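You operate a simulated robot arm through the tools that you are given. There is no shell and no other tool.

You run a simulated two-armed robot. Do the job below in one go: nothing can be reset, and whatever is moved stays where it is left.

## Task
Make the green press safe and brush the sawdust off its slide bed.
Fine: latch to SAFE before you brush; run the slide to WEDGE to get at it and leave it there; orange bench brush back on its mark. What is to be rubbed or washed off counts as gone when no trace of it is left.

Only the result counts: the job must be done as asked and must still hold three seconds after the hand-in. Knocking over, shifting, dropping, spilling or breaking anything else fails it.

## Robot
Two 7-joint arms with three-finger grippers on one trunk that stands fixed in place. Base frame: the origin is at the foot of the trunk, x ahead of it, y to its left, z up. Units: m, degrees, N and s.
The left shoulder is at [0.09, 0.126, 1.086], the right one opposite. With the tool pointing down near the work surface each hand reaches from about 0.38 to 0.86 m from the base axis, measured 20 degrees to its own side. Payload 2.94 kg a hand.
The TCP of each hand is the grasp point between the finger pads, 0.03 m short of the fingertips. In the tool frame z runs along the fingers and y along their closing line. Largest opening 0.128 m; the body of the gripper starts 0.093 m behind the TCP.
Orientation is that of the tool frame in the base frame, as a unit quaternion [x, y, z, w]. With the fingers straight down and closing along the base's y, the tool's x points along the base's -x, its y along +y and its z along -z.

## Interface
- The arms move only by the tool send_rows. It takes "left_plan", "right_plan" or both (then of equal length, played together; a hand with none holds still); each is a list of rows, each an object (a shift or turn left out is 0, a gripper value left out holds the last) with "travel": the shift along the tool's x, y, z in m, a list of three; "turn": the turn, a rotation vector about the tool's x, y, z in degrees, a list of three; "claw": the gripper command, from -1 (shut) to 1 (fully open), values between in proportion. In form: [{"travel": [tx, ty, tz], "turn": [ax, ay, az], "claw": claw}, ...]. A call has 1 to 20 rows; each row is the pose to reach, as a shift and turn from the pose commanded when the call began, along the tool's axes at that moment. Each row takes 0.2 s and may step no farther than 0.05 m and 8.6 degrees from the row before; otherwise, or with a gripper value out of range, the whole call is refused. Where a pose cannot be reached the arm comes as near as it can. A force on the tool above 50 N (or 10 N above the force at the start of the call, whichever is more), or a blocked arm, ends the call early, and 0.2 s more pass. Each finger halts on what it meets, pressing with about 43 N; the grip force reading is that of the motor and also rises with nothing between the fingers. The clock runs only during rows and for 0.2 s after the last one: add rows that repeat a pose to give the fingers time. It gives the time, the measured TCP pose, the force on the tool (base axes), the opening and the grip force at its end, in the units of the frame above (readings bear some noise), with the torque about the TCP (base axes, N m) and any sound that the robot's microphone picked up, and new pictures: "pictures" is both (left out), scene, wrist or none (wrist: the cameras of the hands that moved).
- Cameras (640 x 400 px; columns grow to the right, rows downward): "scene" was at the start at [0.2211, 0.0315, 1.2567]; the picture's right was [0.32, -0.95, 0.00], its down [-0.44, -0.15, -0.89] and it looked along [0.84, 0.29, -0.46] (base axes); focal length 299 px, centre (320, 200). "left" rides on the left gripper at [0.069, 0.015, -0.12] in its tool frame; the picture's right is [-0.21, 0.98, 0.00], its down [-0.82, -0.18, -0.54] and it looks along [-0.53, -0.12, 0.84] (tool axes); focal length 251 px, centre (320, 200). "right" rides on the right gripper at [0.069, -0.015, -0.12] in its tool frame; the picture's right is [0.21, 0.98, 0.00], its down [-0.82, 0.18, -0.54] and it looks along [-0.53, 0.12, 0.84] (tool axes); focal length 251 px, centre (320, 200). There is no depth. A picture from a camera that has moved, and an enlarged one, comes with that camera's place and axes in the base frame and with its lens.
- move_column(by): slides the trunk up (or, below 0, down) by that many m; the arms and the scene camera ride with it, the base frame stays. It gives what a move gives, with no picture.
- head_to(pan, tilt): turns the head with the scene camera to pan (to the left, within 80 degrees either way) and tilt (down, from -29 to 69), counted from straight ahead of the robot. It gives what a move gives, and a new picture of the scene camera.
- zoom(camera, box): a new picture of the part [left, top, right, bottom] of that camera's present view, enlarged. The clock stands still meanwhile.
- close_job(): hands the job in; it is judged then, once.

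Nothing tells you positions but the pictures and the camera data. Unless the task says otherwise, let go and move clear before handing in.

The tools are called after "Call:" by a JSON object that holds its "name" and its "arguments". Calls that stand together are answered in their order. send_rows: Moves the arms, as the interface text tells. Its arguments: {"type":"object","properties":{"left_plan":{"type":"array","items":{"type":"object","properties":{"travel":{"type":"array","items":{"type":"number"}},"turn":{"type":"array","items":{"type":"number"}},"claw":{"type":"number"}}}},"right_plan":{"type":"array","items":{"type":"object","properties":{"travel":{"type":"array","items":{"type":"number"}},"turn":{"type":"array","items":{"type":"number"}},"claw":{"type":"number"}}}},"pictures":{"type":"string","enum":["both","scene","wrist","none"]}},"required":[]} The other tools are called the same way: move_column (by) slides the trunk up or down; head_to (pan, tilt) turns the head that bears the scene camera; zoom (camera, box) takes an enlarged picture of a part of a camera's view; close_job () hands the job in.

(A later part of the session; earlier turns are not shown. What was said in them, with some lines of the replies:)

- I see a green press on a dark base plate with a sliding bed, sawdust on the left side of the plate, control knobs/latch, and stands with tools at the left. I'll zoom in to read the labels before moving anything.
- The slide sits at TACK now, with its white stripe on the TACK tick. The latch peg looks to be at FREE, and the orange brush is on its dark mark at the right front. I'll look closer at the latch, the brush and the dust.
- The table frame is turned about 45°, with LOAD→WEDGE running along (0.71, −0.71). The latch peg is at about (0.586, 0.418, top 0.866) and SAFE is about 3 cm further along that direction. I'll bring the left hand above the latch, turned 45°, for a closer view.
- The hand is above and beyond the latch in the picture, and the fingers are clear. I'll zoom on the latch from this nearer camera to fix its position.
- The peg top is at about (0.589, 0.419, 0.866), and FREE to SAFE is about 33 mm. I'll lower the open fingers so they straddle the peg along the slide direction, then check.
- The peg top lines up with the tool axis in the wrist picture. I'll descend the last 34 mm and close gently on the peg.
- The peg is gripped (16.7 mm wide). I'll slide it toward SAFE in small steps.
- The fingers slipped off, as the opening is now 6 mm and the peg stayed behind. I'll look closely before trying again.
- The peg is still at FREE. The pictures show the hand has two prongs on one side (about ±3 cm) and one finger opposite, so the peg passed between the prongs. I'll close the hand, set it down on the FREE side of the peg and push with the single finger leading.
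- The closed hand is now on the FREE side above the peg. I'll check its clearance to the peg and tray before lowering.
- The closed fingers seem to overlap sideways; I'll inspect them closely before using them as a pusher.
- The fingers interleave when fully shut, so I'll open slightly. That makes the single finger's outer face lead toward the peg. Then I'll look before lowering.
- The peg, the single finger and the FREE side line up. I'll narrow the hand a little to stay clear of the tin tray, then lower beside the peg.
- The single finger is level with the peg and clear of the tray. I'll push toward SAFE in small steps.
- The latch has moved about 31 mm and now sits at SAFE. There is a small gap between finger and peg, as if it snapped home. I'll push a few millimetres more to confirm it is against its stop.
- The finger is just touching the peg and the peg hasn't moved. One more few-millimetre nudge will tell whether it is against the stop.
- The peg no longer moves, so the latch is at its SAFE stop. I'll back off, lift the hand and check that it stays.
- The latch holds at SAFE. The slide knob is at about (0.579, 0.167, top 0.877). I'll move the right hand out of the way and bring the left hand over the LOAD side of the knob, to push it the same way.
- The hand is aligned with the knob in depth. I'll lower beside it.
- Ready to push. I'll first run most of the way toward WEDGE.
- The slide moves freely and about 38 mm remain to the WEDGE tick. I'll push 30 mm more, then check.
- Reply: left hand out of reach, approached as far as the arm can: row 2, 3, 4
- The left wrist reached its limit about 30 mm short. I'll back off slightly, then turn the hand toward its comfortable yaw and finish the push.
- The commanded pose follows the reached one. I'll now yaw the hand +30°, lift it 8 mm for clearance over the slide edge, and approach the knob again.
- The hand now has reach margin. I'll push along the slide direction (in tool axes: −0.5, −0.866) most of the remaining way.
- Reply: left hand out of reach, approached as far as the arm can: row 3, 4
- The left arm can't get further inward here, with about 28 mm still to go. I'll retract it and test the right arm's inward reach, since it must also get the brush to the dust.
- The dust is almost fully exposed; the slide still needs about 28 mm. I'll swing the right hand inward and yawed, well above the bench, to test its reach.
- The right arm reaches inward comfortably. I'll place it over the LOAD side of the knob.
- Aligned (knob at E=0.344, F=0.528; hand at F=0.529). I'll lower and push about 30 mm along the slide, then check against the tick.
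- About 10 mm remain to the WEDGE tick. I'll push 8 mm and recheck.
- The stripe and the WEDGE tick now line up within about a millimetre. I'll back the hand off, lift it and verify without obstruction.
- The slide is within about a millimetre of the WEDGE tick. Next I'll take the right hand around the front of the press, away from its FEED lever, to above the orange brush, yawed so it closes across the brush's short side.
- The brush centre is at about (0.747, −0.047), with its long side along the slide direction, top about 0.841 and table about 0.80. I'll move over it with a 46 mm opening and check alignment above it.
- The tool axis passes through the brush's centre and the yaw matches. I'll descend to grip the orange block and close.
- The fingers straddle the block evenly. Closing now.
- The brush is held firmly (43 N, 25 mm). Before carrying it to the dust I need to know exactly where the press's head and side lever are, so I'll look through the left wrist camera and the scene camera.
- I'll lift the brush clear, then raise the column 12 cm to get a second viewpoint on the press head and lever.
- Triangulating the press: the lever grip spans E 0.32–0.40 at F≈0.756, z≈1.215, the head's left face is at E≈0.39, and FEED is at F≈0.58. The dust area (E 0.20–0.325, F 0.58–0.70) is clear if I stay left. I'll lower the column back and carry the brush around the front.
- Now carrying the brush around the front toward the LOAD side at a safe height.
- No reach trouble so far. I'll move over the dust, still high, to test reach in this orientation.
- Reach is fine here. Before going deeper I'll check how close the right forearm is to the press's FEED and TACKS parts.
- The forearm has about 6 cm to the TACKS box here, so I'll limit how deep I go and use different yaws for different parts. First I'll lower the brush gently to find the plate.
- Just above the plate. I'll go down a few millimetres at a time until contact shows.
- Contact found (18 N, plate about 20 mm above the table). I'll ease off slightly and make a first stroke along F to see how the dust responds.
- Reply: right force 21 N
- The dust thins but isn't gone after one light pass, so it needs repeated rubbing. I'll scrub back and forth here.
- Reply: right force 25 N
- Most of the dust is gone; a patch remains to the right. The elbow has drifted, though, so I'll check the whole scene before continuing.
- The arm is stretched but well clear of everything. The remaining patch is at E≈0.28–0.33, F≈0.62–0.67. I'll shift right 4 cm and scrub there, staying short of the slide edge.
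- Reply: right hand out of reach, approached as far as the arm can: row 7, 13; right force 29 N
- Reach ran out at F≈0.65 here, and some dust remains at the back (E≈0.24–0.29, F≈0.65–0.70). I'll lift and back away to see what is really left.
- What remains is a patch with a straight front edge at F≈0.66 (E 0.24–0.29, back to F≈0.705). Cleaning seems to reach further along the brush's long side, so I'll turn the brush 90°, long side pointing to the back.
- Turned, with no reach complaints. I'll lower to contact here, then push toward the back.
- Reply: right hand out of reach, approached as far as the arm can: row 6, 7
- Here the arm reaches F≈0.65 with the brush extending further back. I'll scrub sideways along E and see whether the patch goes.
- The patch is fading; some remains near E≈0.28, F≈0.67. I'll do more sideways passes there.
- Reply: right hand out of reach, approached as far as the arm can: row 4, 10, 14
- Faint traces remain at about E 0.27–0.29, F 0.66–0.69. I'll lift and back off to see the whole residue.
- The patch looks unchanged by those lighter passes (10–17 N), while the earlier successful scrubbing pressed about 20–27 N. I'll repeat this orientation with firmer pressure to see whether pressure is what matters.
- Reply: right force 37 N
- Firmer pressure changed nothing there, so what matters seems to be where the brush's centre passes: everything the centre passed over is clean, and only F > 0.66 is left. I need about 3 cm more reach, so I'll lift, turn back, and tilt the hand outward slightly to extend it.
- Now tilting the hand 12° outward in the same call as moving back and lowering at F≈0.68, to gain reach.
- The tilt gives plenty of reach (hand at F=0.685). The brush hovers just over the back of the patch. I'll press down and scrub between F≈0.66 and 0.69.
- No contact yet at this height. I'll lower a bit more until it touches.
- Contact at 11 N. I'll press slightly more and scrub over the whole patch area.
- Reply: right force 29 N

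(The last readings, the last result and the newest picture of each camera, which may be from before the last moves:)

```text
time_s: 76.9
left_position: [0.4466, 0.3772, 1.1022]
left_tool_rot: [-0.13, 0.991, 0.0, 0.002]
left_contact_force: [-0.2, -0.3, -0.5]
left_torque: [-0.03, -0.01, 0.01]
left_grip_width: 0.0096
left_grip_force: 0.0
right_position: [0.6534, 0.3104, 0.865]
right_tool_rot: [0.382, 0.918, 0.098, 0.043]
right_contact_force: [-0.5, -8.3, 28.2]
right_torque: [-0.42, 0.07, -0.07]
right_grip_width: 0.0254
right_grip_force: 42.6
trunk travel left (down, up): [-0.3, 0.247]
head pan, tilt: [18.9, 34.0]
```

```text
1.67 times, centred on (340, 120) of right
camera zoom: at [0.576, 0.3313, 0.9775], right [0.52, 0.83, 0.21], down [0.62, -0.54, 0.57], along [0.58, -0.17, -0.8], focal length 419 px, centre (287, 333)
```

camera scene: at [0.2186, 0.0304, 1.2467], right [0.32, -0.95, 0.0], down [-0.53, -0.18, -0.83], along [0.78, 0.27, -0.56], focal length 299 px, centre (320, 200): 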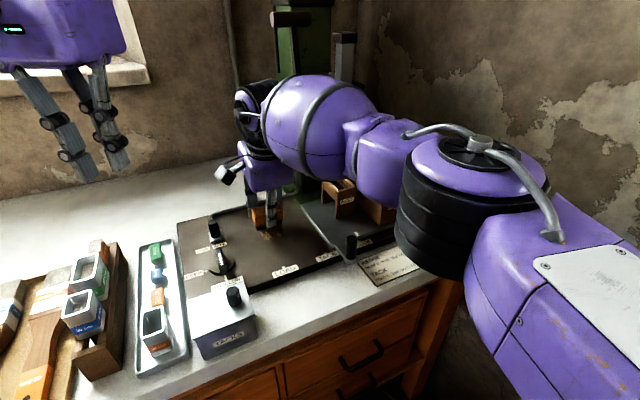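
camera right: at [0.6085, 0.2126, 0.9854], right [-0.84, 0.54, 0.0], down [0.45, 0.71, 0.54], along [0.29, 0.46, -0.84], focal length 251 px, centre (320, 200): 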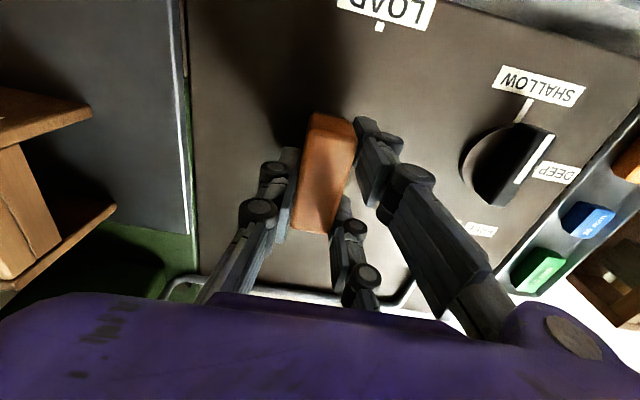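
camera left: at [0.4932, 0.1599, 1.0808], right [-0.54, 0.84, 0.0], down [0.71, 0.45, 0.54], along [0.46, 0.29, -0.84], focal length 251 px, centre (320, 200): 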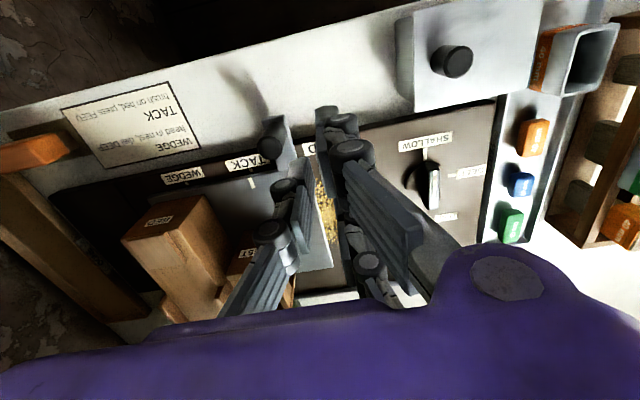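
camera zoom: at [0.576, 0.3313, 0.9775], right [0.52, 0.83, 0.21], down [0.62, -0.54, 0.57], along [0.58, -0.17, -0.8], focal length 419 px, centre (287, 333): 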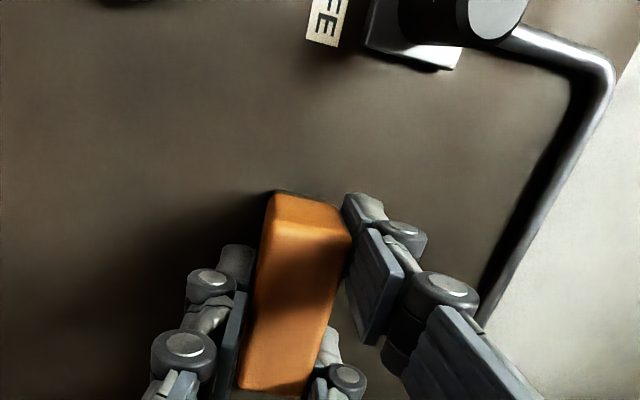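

The patch is no longer visible. I'll lift, straighten the hand and inspect the whole bed for traces.

Call:
{"name": "send_rows", "arguments": {"right_plan": [{"travel": [0, 0.0031, -0.0147], "claw": -1}, {"travel": [0, -0.0123, -0.0384], "claw": -1}, {"travel": [0, -0.0483, -0.0614], "turn": [6, 0, 0], "claw": -1}, {"travel": [0, -0.0864, -0.0746], "turn": [12, 0, 0], "claw": -1}, {"travel": [0, -0.12, -0.082], "turn": [12, 0, 0], "claw": -1}], "pictures": "scene"}}

Call:
{"name": "zoom", "arguments": {"camera": "scene", "box": [170, 180, 350, 300]}}

Call:
{"name": "zoom", "arguments": {"camera": "right", "box": [240, 0, 640, 280]}}

Call:
{"name": "zoom", "arguments": {"camera": "left", "box": [170, 110, 350, 250]}}

```text
time_s: 78.1
left_position: [0.4508, 0.3803, 1.101]
left_tool_rot: [-0.131, 0.991, -0.001, 0.0]
left_contact_force: [-0.4, 0.7, 0.2]
left_torque: [0.04, -0.04, -0.01]
left_grip_width: 0.0095
left_grip_force: 0.1
right_position: [0.5594, 0.2165, 0.9186]
right_tool_rot: [0.382, 0.924, 0.001, 0.0]
right_contact_force: [-0.7, 0.1, -0.4]
right_torque: [0.02, -0.02, 0.0]
right_grip_width: 0.0253
right_grip_force: 43.0
trunk travel left (down, up): [-0.3, 0.247]
head pan, tilt: [18.9, 34.0]
camera scene: at [0.2184, 0.0299, 1.2468], right [0.32, -0.95, 0.0], down [-0.53, -0.18, -0.83], along [0.78, 0.27, -0.56], focal length 299 px, centre (320, 200)
```

scene: 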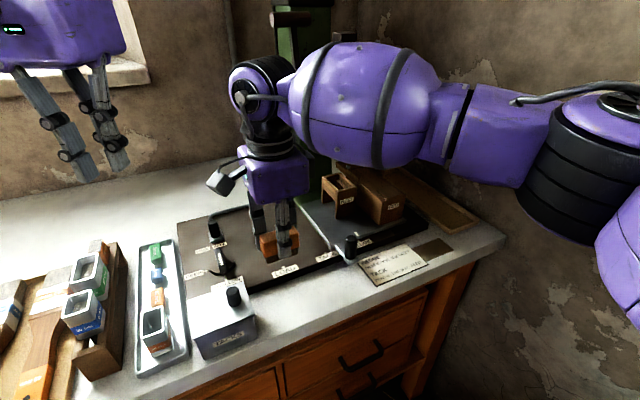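

```text
3.33 times, centred on (260, 240) of scene
camera zoom: at [0.2184, 0.0299, 1.2468], right [0.32, -0.95, 0.0], down [-0.53, -0.18, -0.83], along [0.78, 0.27, -0.56], focal length 998 px, centre (520, 67)
```

zoom: 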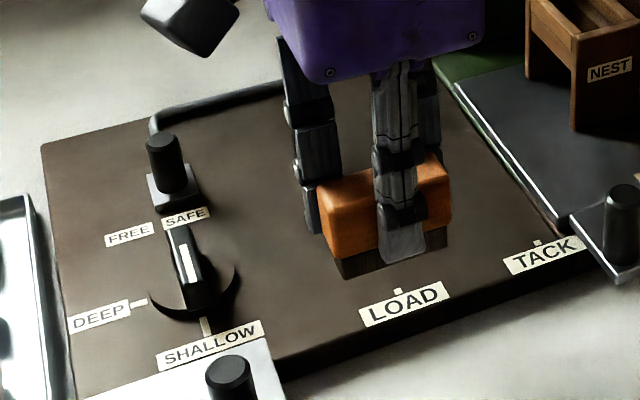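

```text
1.43 times, centred on (440, 140) of right
camera zoom: at [0.4997, 0.2545, 1.0362], right [0.54, 0.84, 0.0], down [0.71, -0.45, 0.54], along [0.46, -0.29, -0.84], focal length 359 px, centre (149, 286)
```

zoom: 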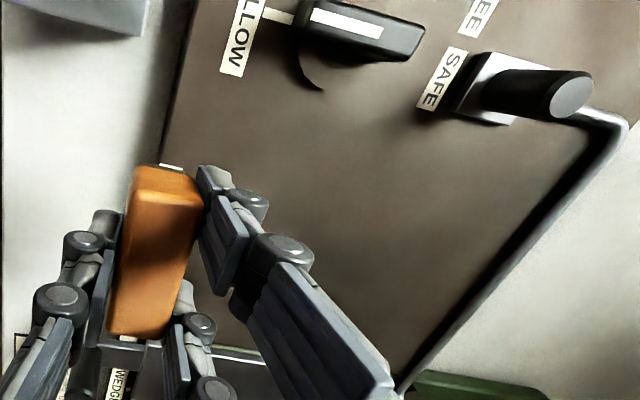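

```text
2.86 times, centred on (260, 180) of left
camera zoom: at [0.38, 0.376, 1.2199], right [-0.05, 1.0, 0.0], down [0.84, 0.04, 0.54], along [0.54, 0.03, -0.84], focal length 718 px, centre (491, 257)
```

zoom: 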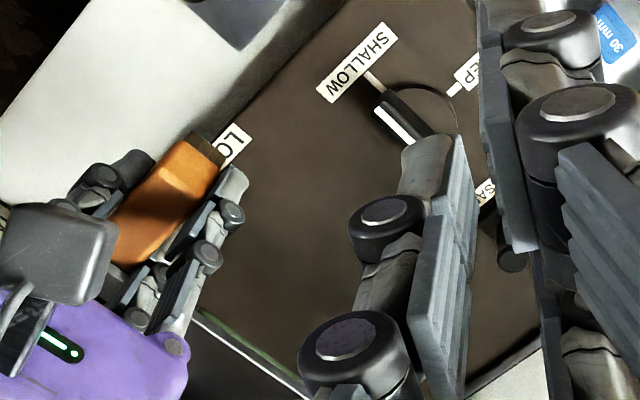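

The visible bed is clean and the latch reads SAFE. I'll carry the brush back along the same front route to above its mark, then inspect the bed unobstructed.

Call:
{"name": "send_rows", "arguments": {"right_plan": [{"travel": [-0.02, -0.0336, -0.0164], "claw": -1}, {"travel": [-0.0375, -0.0736, -0.0364], "claw": -1}, {"travel": [-0.0625, -0.1136, -0.0414], "claw": -1}, {"travel": [-0.1075, -0.1286, -0.0414], "claw": -1}, {"travel": [-0.1525, -0.1286, -0.0414], "claw": -1}, {"travel": [-0.1975, -0.1286, -0.0414], "claw": -1}, {"travel": [-0.2425, -0.1286, -0.0414], "claw": -1}, {"travel": [-0.2825, -0.1186, -0.0414], "claw": -1}, {"travel": [-0.3025, -0.0886, -0.0414], "claw": -1}, {"travel": [-0.3188, -0.0535, -0.0414], "claw": -1}], "pictures": "both"}}

Call:
{"name": "zoom", "arguments": {"camera": "scene", "box": [170, 180, 350, 300]}}

Call:
{"name": "zoom", "arguments": {"camera": "scene", "box": [230, 195, 330, 265]}}

Call:
{"name": "zoom", "arguments": {"camera": "left", "box": [170, 110, 350, 250]}}

```text
time_s: 80.3
left_position: [0.4506, 0.3807, 1.0994]
left_tool_rot: [-0.131, 0.991, 0.0, 0.0]
left_contact_force: [0.0, -1.2, 0.0]
left_torque: [-0.04, 0.0, 0.0]
left_grip_width: 0.01
left_grip_force: 0.1
right_position: [0.7477, -0.0457, 0.9587]
right_tool_rot: [0.383, 0.924, 0.0, 0.001]
right_contact_force: [0.5, 0.1, -0.5]
right_torque: [-0.01, 0.02, 0.02]
right_grip_width: 0.0254
right_grip_force: 42.7
trunk travel left (down, up): [-0.3, 0.247]
head pan, tilt: [18.9, 34.0]
camera scene: at [0.219, 0.0313, 1.2466], right [0.32, -0.95, 0.0], down [-0.53, -0.18, -0.83], along [0.78, 0.27, -0.56], focal length 299 px, centre (320, 200)
camera right: at [0.6884, -0.0073, 1.0783], right [0.54, 0.84, 0.0], down [0.71, -0.45, 0.54], along [0.46, -0.29, -0.84], focal length 251 px, centre (320, 200)
```

scene: 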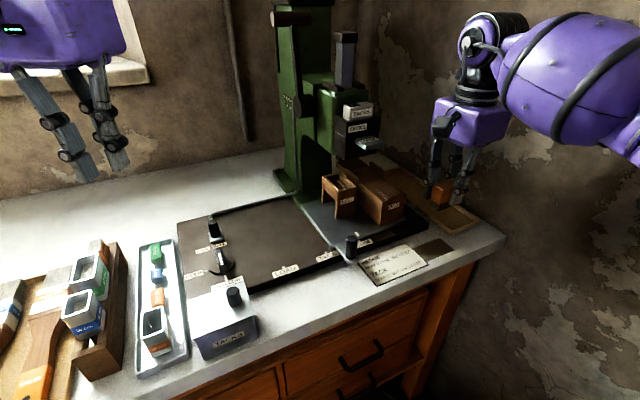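
right: 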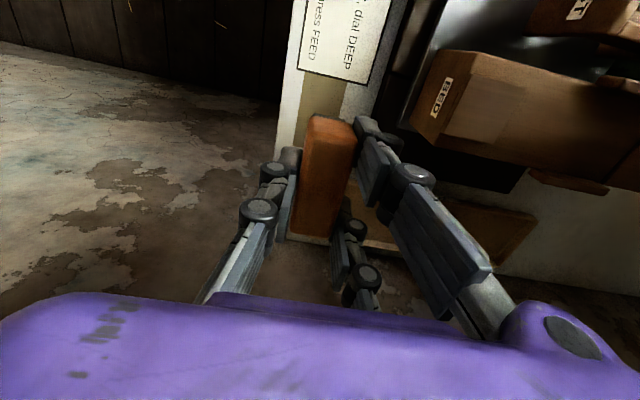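

```text
3.33 times, centred on (260, 240) of scene
camera zoom: at [0.219, 0.0313, 1.2466], right [0.32, -0.95, 0.0], down [-0.53, -0.18, -0.83], along [0.78, 0.27, -0.56], focal length 998 px, centre (520, 67)
```

zoom: 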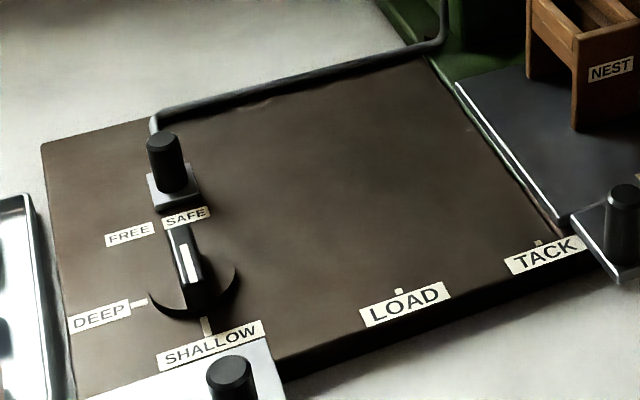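

```text
5.71 times, centred on (280, 230) of scene
camera zoom: at [0.219, 0.0313, 1.2466], right [0.32, -0.95, 0.0], down [-0.53, -0.18, -0.83], along [0.78, 0.27, -0.56], focal length 1711 px, centre (549, 29)
```

zoom: 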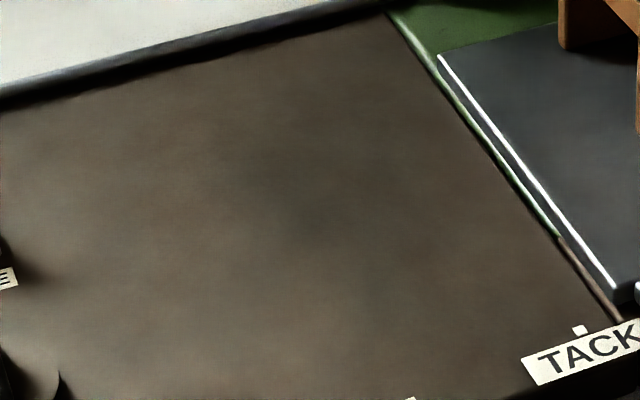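

```text
2.86 times, centred on (260, 180) of left
camera zoom: at [0.3808, 0.3773, 1.2192], right [-0.05, 1.0, 0.0], down [0.84, 0.04, 0.54], along [0.54, 0.02, -0.84], focal length 718 px, centre (491, 257)
```

zoom: 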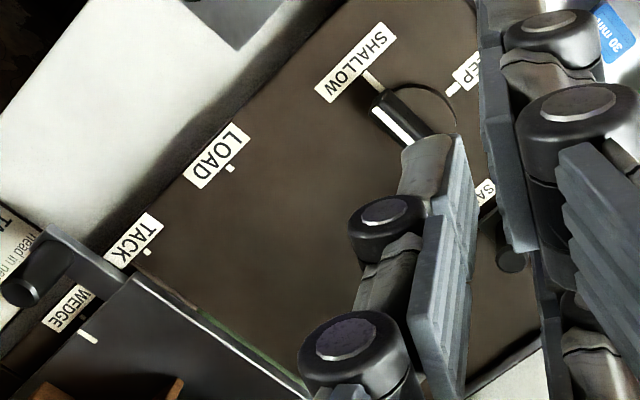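

The bed is fully clean. Now I'll check how the brush sits in the hand relative to its mark before setting it down.

Call:
{"name": "zoom", "arguments": {"camera": "right", "box": [240, 80, 400, 220]}}

Call:
{"name": "zoom", "arguments": {"camera": "scene", "box": [390, 160, 490, 270]}}

```text
2.86 times, centred on (320, 150) of right
camera zoom: at [0.6884, -0.0073, 1.0783], right [0.54, 0.84, 0.0], down [0.71, -0.45, 0.54], along [0.46, -0.29, -0.84], focal length 718 px, centre (320, 343)
```

zoom: 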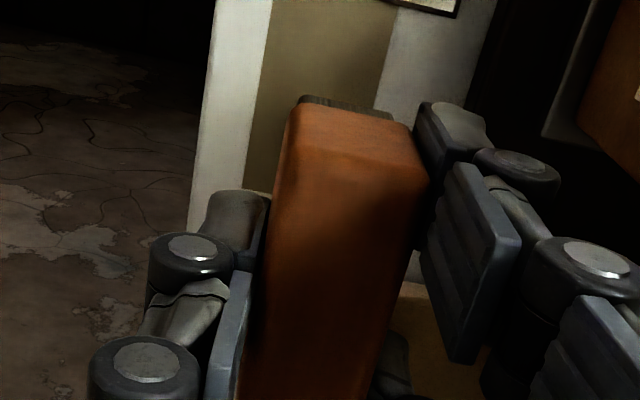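

```text
3.64 times, centred on (440, 215) of scene
camera zoom: at [0.219, 0.0313, 1.2466], right [0.32, -0.95, 0.0], down [-0.53, -0.18, -0.83], along [0.78, 0.27, -0.56], focal length 1089 px, centre (-116, 146)
```

zoom: 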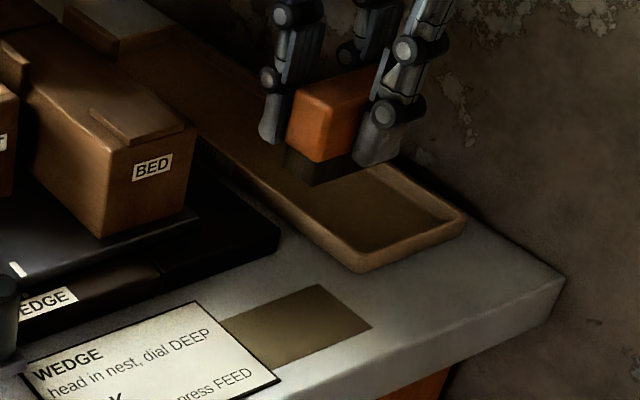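

The brush has shifted only 2–3 mm in the grip. The mark's centre (E≈0.562, F≈0.497) is right under the hand, so I'll lower it.

Call:
{"name": "send_rows", "arguments": {"right_plan": [{"travel": [0, 0, 0.035], "claw": -1}, {"travel": [0, 0, 0.07], "claw": -1}, {"travel": [0, 0, 0.095], "claw": -1}, {"travel": [0, 0, 0.104], "claw": -1}, {"travel": [0, 0, 0.107], "claw": -1}], "pictures": "none"}}

Call:
{"name": "zoom", "arguments": {"camera": "scene", "box": [400, 200, 480, 280]}}

Call:
{"name": "zoom", "arguments": {"camera": "right", "box": [240, 80, 400, 220]}}

```text
time_s: 81.5
left_position: [0.4514, 0.3795, 1.1002]
left_tool_rot: [-0.131, 0.991, 0.0, 0.0]
left_contact_force: [-0.3, 1.4, 0.2]
left_torque: [0.04, 0.0, 0.0]
left_grip_width: 0.0098
left_grip_force: 0.1
right_position: [0.7478, -0.045, 0.8521]
right_tool_rot: [0.382, 0.924, 0.0, 0.0]
right_contact_force: [1.1, -0.2, -0.2]
right_torque: [0.02, -0.03, 0.03]
right_grip_width: 0.0248
right_grip_force: 43.3
trunk travel left (down, up): [-0.3, 0.247]
head pan, tilt: [18.9, 34.0]
```

```text
5.00 times, centred on (440, 240) of scene
camera zoom: at [0.2187, 0.0306, 1.2467], right [0.32, -0.95, 0.0], down [-0.53, -0.18, -0.83], along [0.78, 0.27, -0.56], focal length 1497 px, centre (-280, 0)
```

zoom: 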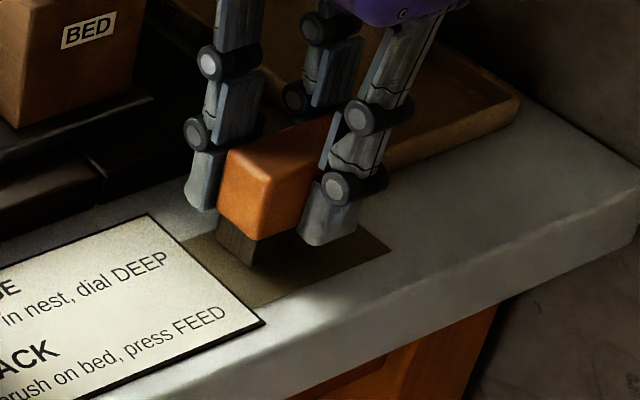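

```text
2.86 times, centred on (320, 150) of right
camera zoom: at [0.6877, -0.0072, 0.9707], right [0.54, 0.84, 0.0], down [0.71, -0.45, 0.54], along [0.46, -0.29, -0.84], focal length 718 px, centre (320, 343)
```

zoom: 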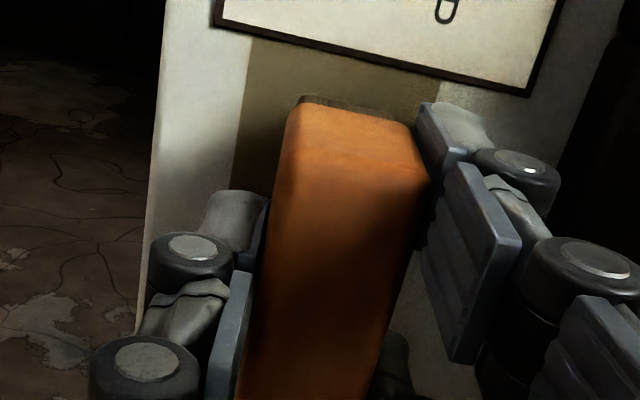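

Nearly down and well centred on the mark. A few more millimetres to touch.

Call:
{"name": "send_rows", "arguments": {"right_plan": [{"travel": [0, 0, 0.0025], "claw": -1}, {"travel": [0, 0, 0.0045], "claw": -1}], "pictures": "none"}}

```text
time_s: 82.1
left_position: [0.4495, 0.3793, 1.1001]
left_tool_rot: [-0.131, 0.991, 0.0, 0.0]
left_contact_force: [0.2, 0.0, -0.2]
left_torque: [-0.01, -0.02, -0.02]
left_grip_width: 0.0098
left_grip_force: 0.1
right_position: [0.7481, -0.0461, 0.8473]
right_tool_rot: [0.383, 0.924, 0.0, 0.001]
right_contact_force: [0.3, -0.2, -0.9]
right_torque: [0.02, 0.04, 0.0]
right_grip_width: 0.0248
right_grip_force: 43.1
trunk travel left (down, up): [-0.3, 0.247]
head pan, tilt: [18.9, 34.0]
```

Call:
{"name": "send_rows", "arguments": {"right_plan": [{"travel": [0, 0, 0.0015], "claw": -1}, {"travel": [0, 0, 0.0025], "claw": -1}], "pictures": "none"}}

```text
time_s: 82.7
left_position: [0.4502, 0.3793, 1.1004]
left_tool_rot: [-0.13, 0.991, 0.0, 0.0]
left_contact_force: [-0.1, -0.3, -0.5]
left_torque: [0.04, 0.01, -0.01]
left_grip_width: 0.0096
left_grip_force: 0.1
right_position: [0.7477, -0.0458, 0.8445]
right_tool_rot: [0.382, 0.924, 0.0, 0.0]
right_contact_force: [-0.7, -0.2, -1.0]
right_torque: [-0.03, -0.03, 0.0]
right_grip_width: 0.0252
right_grip_force: 42.8
trunk travel left (down, up): [-0.3, 0.247]
head pan, tilt: [18.9, 34.0]
```

Call:
{"name": "send_rows", "arguments": {"right_plan": [{"travel": [0, 0, 0.001], "claw": -1}, {"travel": [0, 0, 0.002], "claw": -1}], "pictures": "none"}}

Call:
{"name": "zoom", "arguments": {"camera": "scene", "box": [400, 200, 480, 280]}}

```text
time_s: 83.3
left_position: [0.4498, 0.3807, 1.1002]
left_tool_rot: [-0.13, 0.991, 0.001, 0.0]
left_contact_force: [-0.3, -0.2, 0.5]
left_torque: [0.02, 0.0, 0.01]
left_grip_width: 0.0095
left_grip_force: 0.0
right_position: [0.7475, -0.0452, 0.8438]
right_tool_rot: [0.382, 0.924, 0.0, 0.002]
right_contact_force: [1.1, -0.3, 2.2]
right_torque: [-0.09, -0.15, 0.0]
right_grip_width: 0.0253
right_grip_force: 42.6
trunk travel left (down, up): [-0.3, 0.247]
head pan, tilt: [18.9, 34.0]
```

```text
5.00 times, centred on (440, 240) of scene
camera zoom: at [0.2183, 0.0305, 1.2468], right [0.32, -0.95, 0.0], down [-0.53, -0.18, -0.83], along [0.78, 0.27, -0.56], focal length 1497 px, centre (-280, 0)
```

zoom: 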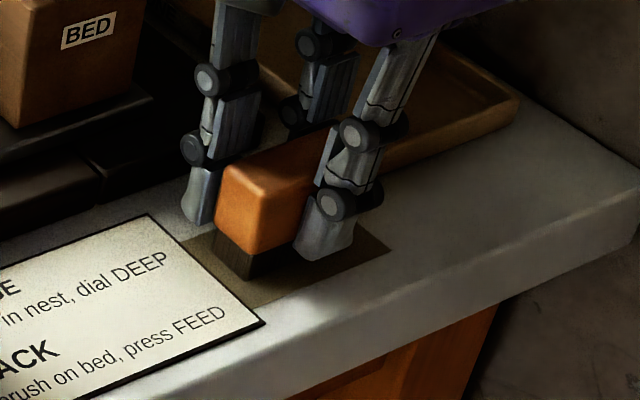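

The brush is touching. I'll settle it another millimetre, then open slowly just enough to release.

Call:
{"name": "send_rows", "arguments": {"right_plan": [{"travel": [0, 0, 0.001], "claw": -1}, {"travel": [0, 0, 0.001], "claw": -0.62}, {"travel": [0, 0, 0.001], "claw": -0.5}, {"travel": [0, 0, 0.001], "claw": -0.4}, {"travel": [0, 0, 0.001], "claw": -0.32}, {"travel": [0, 0, 0.001], "claw": -0.32}], "pictures": "none"}}

Call:
{"name": "zoom", "arguments": {"camera": "scene", "box": [400, 200, 480, 280]}}

Call:
{"name": "zoom", "arguments": {"camera": "right", "box": [240, 80, 400, 220]}}

```text
time_s: 84.7
left_position: [0.4504, 0.3793, 1.1001]
left_tool_rot: [-0.13, 0.991, 0.0, 0.001]
left_contact_force: [1.7, 0.3, 0.1]
left_torque: [0.01, -0.01, 0.02]
left_grip_width: 0.0098
left_grip_force: 0.1
right_position: [0.7467, -0.0456, 0.8415]
right_tool_rot: [0.383, 0.924, 0.0, -0.001]
right_contact_force: [-0.3, 0.0, 0.3]
right_torque: [0.02, -0.02, 0.03]
right_grip_width: 0.0434
right_grip_force: 0.1
trunk travel left (down, up): [-0.3, 0.247]
head pan, tilt: [18.9, 34.0]
```

```text
5.00 times, centred on (440, 240) of scene
camera zoom: at [0.2185, 0.0305, 1.2467], right [0.32, -0.95, 0.0], down [-0.53, -0.18, -0.83], along [0.78, 0.27, -0.56], focal length 1497 px, centre (-280, 0)
```

zoom: 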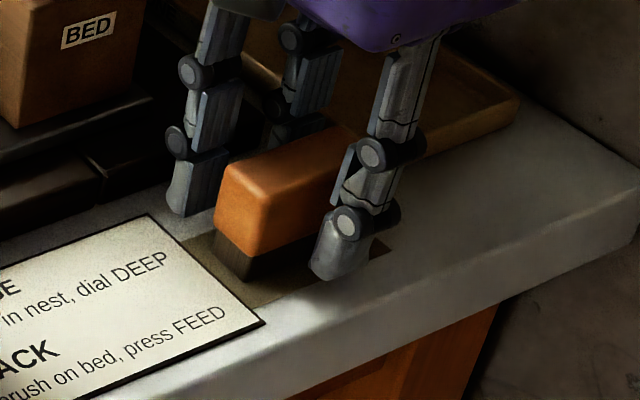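

```text
2.86 times, centred on (320, 150) of right
camera zoom: at [0.6866, -0.0074, 0.9608], right [0.54, 0.84, 0.0], down [0.71, -0.45, 0.54], along [0.46, -0.29, -0.84], focal length 718 px, centre (320, 343)
```

zoom: 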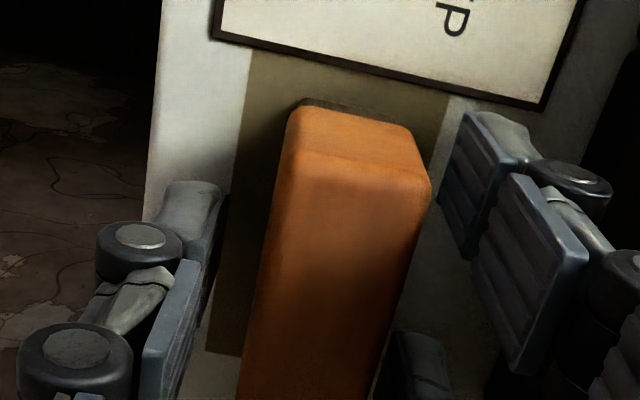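

Released; the brush stands on its mark. I'll raise the hand straight up and check.

Call:
{"name": "send_rows", "arguments": {"right_plan": [{"travel": [0, 0, -0.02], "claw": -0.32}, {"travel": [0, 0, -0.05], "claw": -0.32}, {"travel": [0, 0, -0.09], "claw": -0.32}, {"travel": [0.0, -0.03, -0.125], "claw": -0.32}, {"travel": [0.0, -0.07, -0.14], "claw": -0.32}], "pictures": "both"}}

Call:
{"name": "zoom", "arguments": {"camera": "scene", "box": [400, 200, 480, 280]}}

Call:
{"name": "zoom", "arguments": {"camera": "scene", "box": [330, 190, 450, 280]}}

Call:
{"name": "zoom", "arguments": {"camera": "scene", "box": [0, 220, 200, 400]}}

```text
time_s: 85.9
left_position: [0.4492, 0.3787, 1.1007]
left_tool_rot: [-0.131, 0.991, -0.001, 0.0]
left_contact_force: [0.3, 0.8, -0.5]
left_torque: [0.01, -0.03, -0.04]
left_grip_width: 0.0096
left_grip_force: 0.0
right_position: [0.6953, -0.094, 0.9827]
right_tool_rot: [0.382, 0.924, 0.0, 0.0]
right_contact_force: [0.7, -0.3, -0.2]
right_torque: [0.04, -0.01, 0.02]
right_grip_width: 0.0433
right_grip_force: 0.1
trunk travel left (down, up): [-0.3, 0.247]
head pan, tilt: [18.9, 34.0]
camera scene: at [0.2177, 0.0298, 1.2469], right [0.32, -0.95, 0.0], down [-0.53, -0.18, -0.83], along [0.78, 0.27, -0.56], focal length 299 px, centre (320, 200)
camera right: at [0.6354, -0.0567, 1.1016], right [0.54, 0.84, 0.0], down [0.71, -0.45, 0.54], along [0.46, -0.29, -0.84], focal length 251 px, centre (320, 200)
```

scene: 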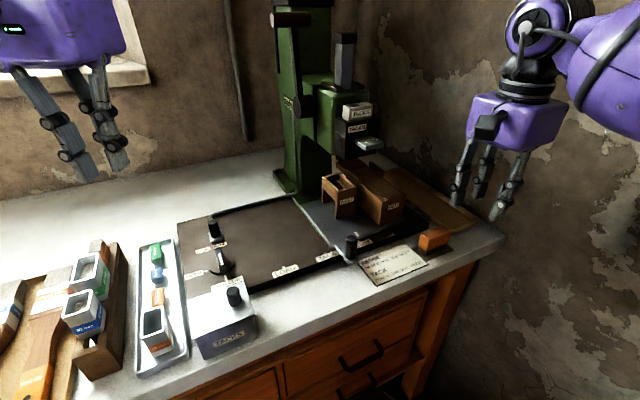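
right: 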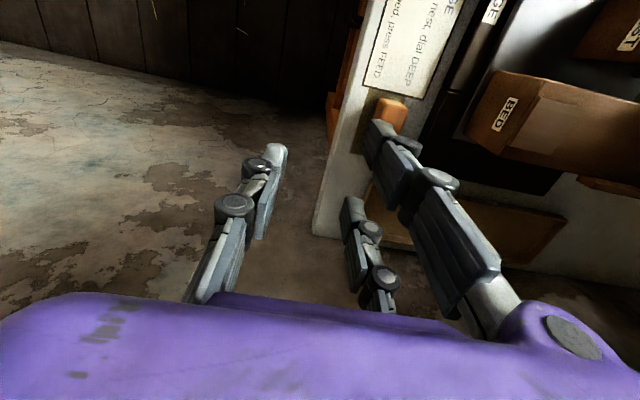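

```text
5.00 times, centred on (440, 240) of scene
camera zoom: at [0.2177, 0.0298, 1.2469], right [0.32, -0.95, 0.0], down [-0.53, -0.18, -0.83], along [0.78, 0.27, -0.56], focal length 1497 px, centre (-280, 0)
```

zoom: 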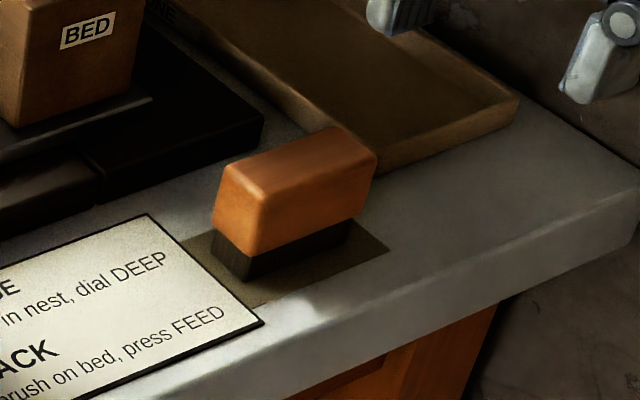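

```text
4.44 times, centred on (390, 235) of scene
camera zoom: at [0.2177, 0.0298, 1.2469], right [0.32, -0.95, 0.0], down [-0.53, -0.18, -0.83], along [0.78, 0.27, -0.56], focal length 1330 px, centre (9, 44)
```

zoom: 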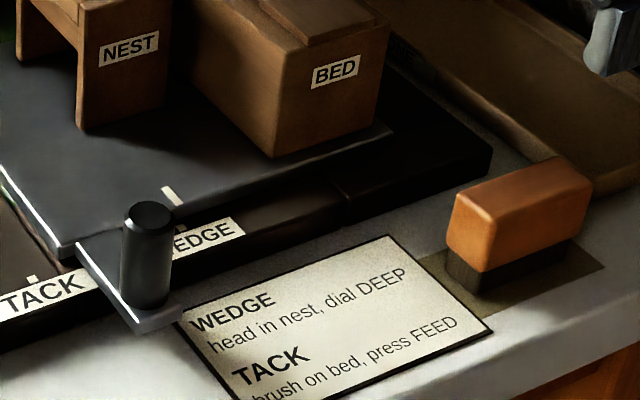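

```text
2.22 times, centred on (100, 310) of scene
camera zoom: at [0.2177, 0.0298, 1.2469], right [0.32, -0.95, 0.0], down [-0.53, -0.18, -0.83], along [0.78, 0.27, -0.56], focal length 665 px, centre (809, -44)
```

zoom: 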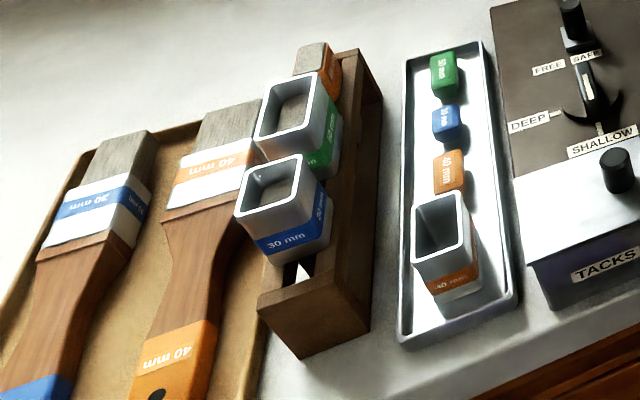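

The brush stands on its mark. I'll return the head to the original angle to compare the brush's position directly with the first picture and to recheck the latch, slide and bed.

Call:
{"name": "head_to", "arguments": {"pan": 18.9, "tilt": 27.7}}

Call:
{"name": "zoom", "arguments": {"camera": "scene", "box": [400, 250, 480, 300]}}

Call:
{"name": "zoom", "arguments": {"camera": "scene", "box": [170, 230, 330, 330]}}

Call:
{"name": "zoom", "arguments": {"camera": "scene", "box": [340, 250, 390, 290]}}

Call:
{"name": "zoom", "arguments": {"camera": "scene", "box": [260, 40, 420, 200]}}

```text
time_s: 86.5
left_position: [0.4507, 0.3802, 1.1]
left_tool_rot: [-0.13, 0.991, 0.0, -0.001]
left_contact_force: [0.2, 0.4, -0.6]
left_torque: [0.0, 0.02, -0.05]
left_grip_width: 0.0095
left_grip_force: 0.0
right_position: [0.6965, -0.0932, 0.9835]
right_tool_rot: [0.382, 0.924, 0.001, 0.0]
right_contact_force: [0.1, -0.4, 0.5]
right_torque: [-0.03, -0.02, 0.01]
right_grip_width: 0.0433
right_grip_force: 0.1
trunk travel left (down, up): [-0.3, 0.247]
head pan, tilt: [18.9, 27.7]
camera scene: at [0.2212, 0.0315, 1.2566], right [0.32, -0.95, 0.0], down [-0.44, -0.15, -0.89], along [0.84, 0.29, -0.47], focal length 299 px, centre (320, 200)
```

scene: 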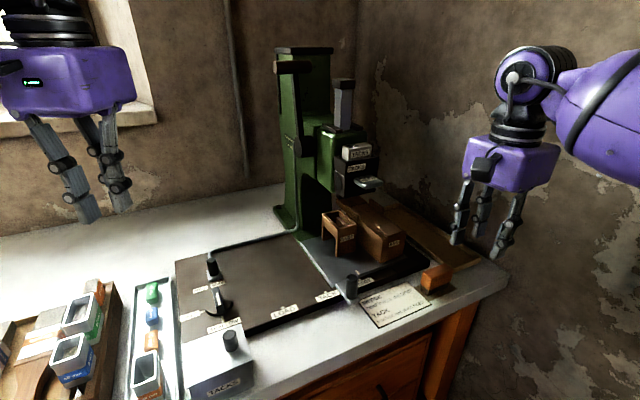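

```text
8.00 times, centred on (440, 275) of scene
camera zoom: at [0.2212, 0.0315, 1.2566], right [0.32, -0.95, 0.0], down [-0.44, -0.15, -0.89], along [0.84, 0.29, -0.47], focal length 2395 px, centre (-640, -400)
```

zoom: 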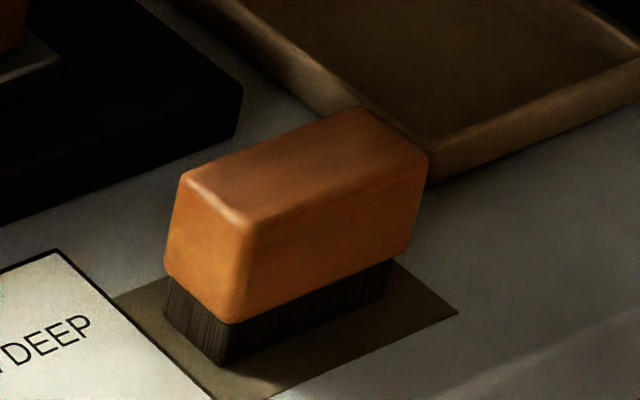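

```text
4.00 times, centred on (250, 280) of scene
camera zoom: at [0.2212, 0.0315, 1.2566], right [0.32, -0.95, 0.0], down [-0.44, -0.15, -0.89], along [0.84, 0.29, -0.47], focal length 1197 px, centre (600, -120)
```

zoom: 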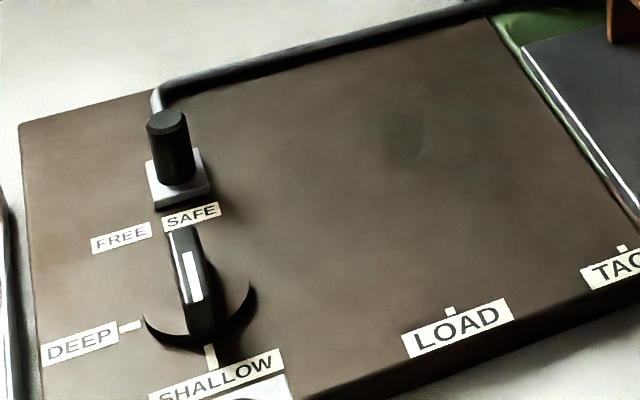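

```text
10.00 times, centred on (365, 270) of scene
camera zoom: at [0.2212, 0.0315, 1.2566], right [0.32, -0.95, 0.0], down [-0.44, -0.15, -0.89], along [0.84, 0.29, -0.47], focal length 2994 px, centre (-130, -500)
```

zoom: 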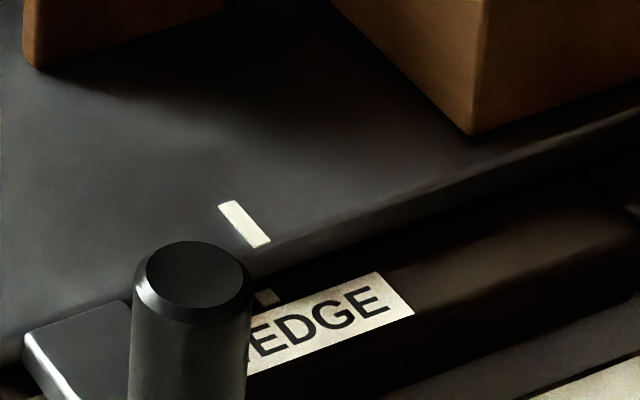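

```text
2.50 times, centred on (340, 120) of scene
camera zoom: at [0.2212, 0.0315, 1.2566], right [0.32, -0.95, 0.0], down [-0.44, -0.15, -0.89], along [0.84, 0.29, -0.47], focal length 748 px, centre (270, 400)
```

zoom: 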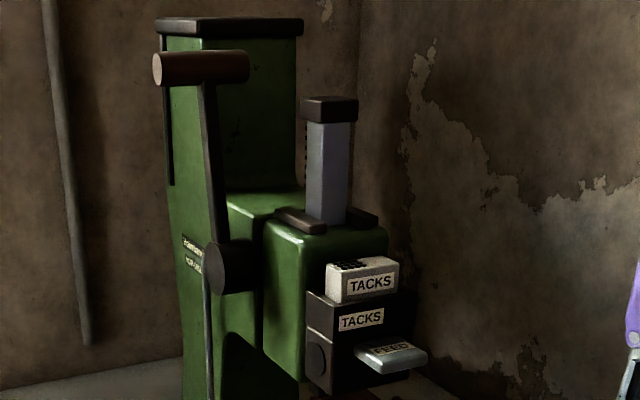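

Everything matches: the brush is within about 2 mm of its original spot, and the lever, FEED and dial are unchanged. I see a faint dark smudge on the bed, so I'll zoom in to make sure no dust trace remains.

Call:
{"name": "zoom", "arguments": {"camera": "scene", "box": [255, 245, 295, 275]}}

Call:
{"name": "zoom", "arguments": {"camera": "scene", "box": [240, 262, 290, 300]}}

Call:
{"name": "zoom", "arguments": {"camera": "scene", "box": [280, 240, 330, 290]}}

Call:
{"name": "zoom", "arguments": {"camera": "left", "box": [190, 130, 290, 220]}}

```text
13.33 times, centred on (275, 260) of scene
camera zoom: at [0.2212, 0.0315, 1.2566], right [0.32, -0.95, 0.0], down [-0.44, -0.15, -0.89], along [0.84, 0.29, -0.47], focal length 3991 px, centre (920, -600)
```

zoom: 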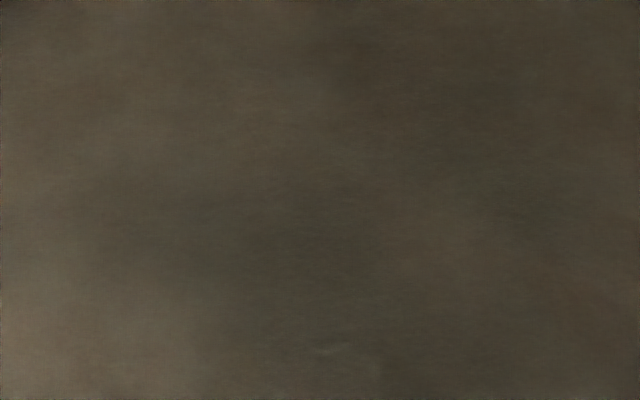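

```text
10.53 times, centred on (265, 281) of scene
camera zoom: at [0.2212, 0.0315, 1.2566], right [0.32, -0.95, 0.0], down [-0.44, -0.15, -0.89], along [0.84, 0.29, -0.47], focal length 3151 px, centre (899, -653)
```

zoom: 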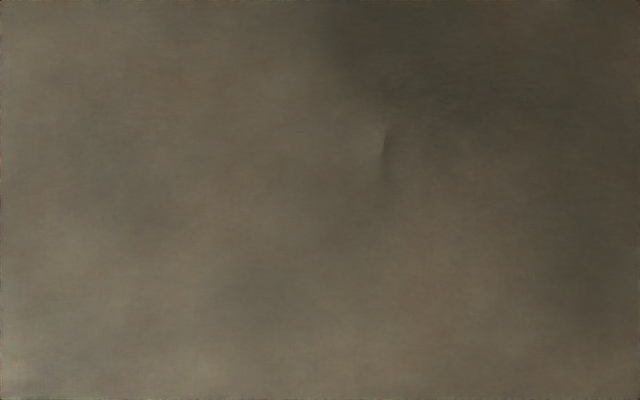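

```text
8.00 times, centred on (305, 265) of scene
camera zoom: at [0.2212, 0.0315, 1.2566], right [0.32, -0.95, 0.0], down [-0.44, -0.15, -0.89], along [0.84, 0.29, -0.47], focal length 2395 px, centre (440, -320)
```

zoom: 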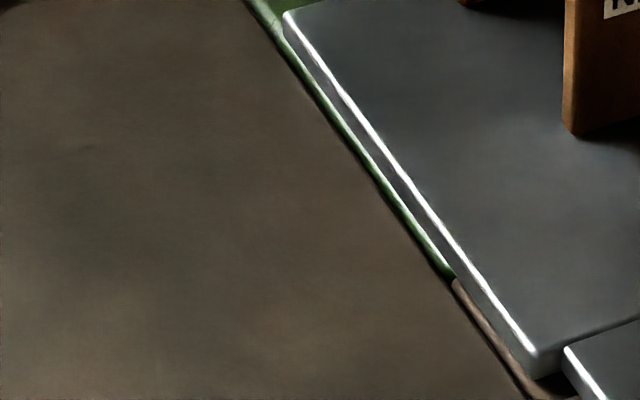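

```text
4.44 times, centred on (240, 175) of left
camera zoom: at [0.3803, 0.3768, 1.2195], right [-0.05, 1.0, 0.0], down [0.84, 0.04, 0.54], along [0.54, 0.02, -0.84], focal length 1118 px, centre (676, 311)
```

zoom: 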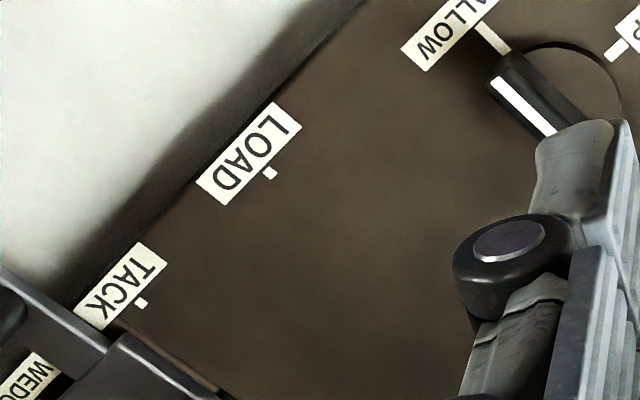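

The bed shows no grain left; the smudges are only shading. The latch is at SAFE, the slide is on the WEDGE tick, the brush is back on its mark, and both hands are empty and clear, so I'm handing the job in.

Call:
{"name": "close_job", "arguments": {}}

```text
The job is handed in.
```

The press is safe and its slide bed is brushed clean. I've handed the job in; no verdict has come back yet.

- **Latch:** I pushed it from FREE to SAFE, up against its stop, before any brushing.
- **Slide:** it was at TACK. I ran it to WEDGE, within about 1 mm of the tick, and left it there.
- **Sawdust:** close-up views of the whole bed show no grains left. The back strip was out of reach at first, so I tilted the hand to get to it.
- **Brush:** it is back on its mark, upright and about 2 mm from where it started.
- **Everything else:** the dial, lever, tack box, tray and other brushes look unmoved. Both hands are empty and clear.
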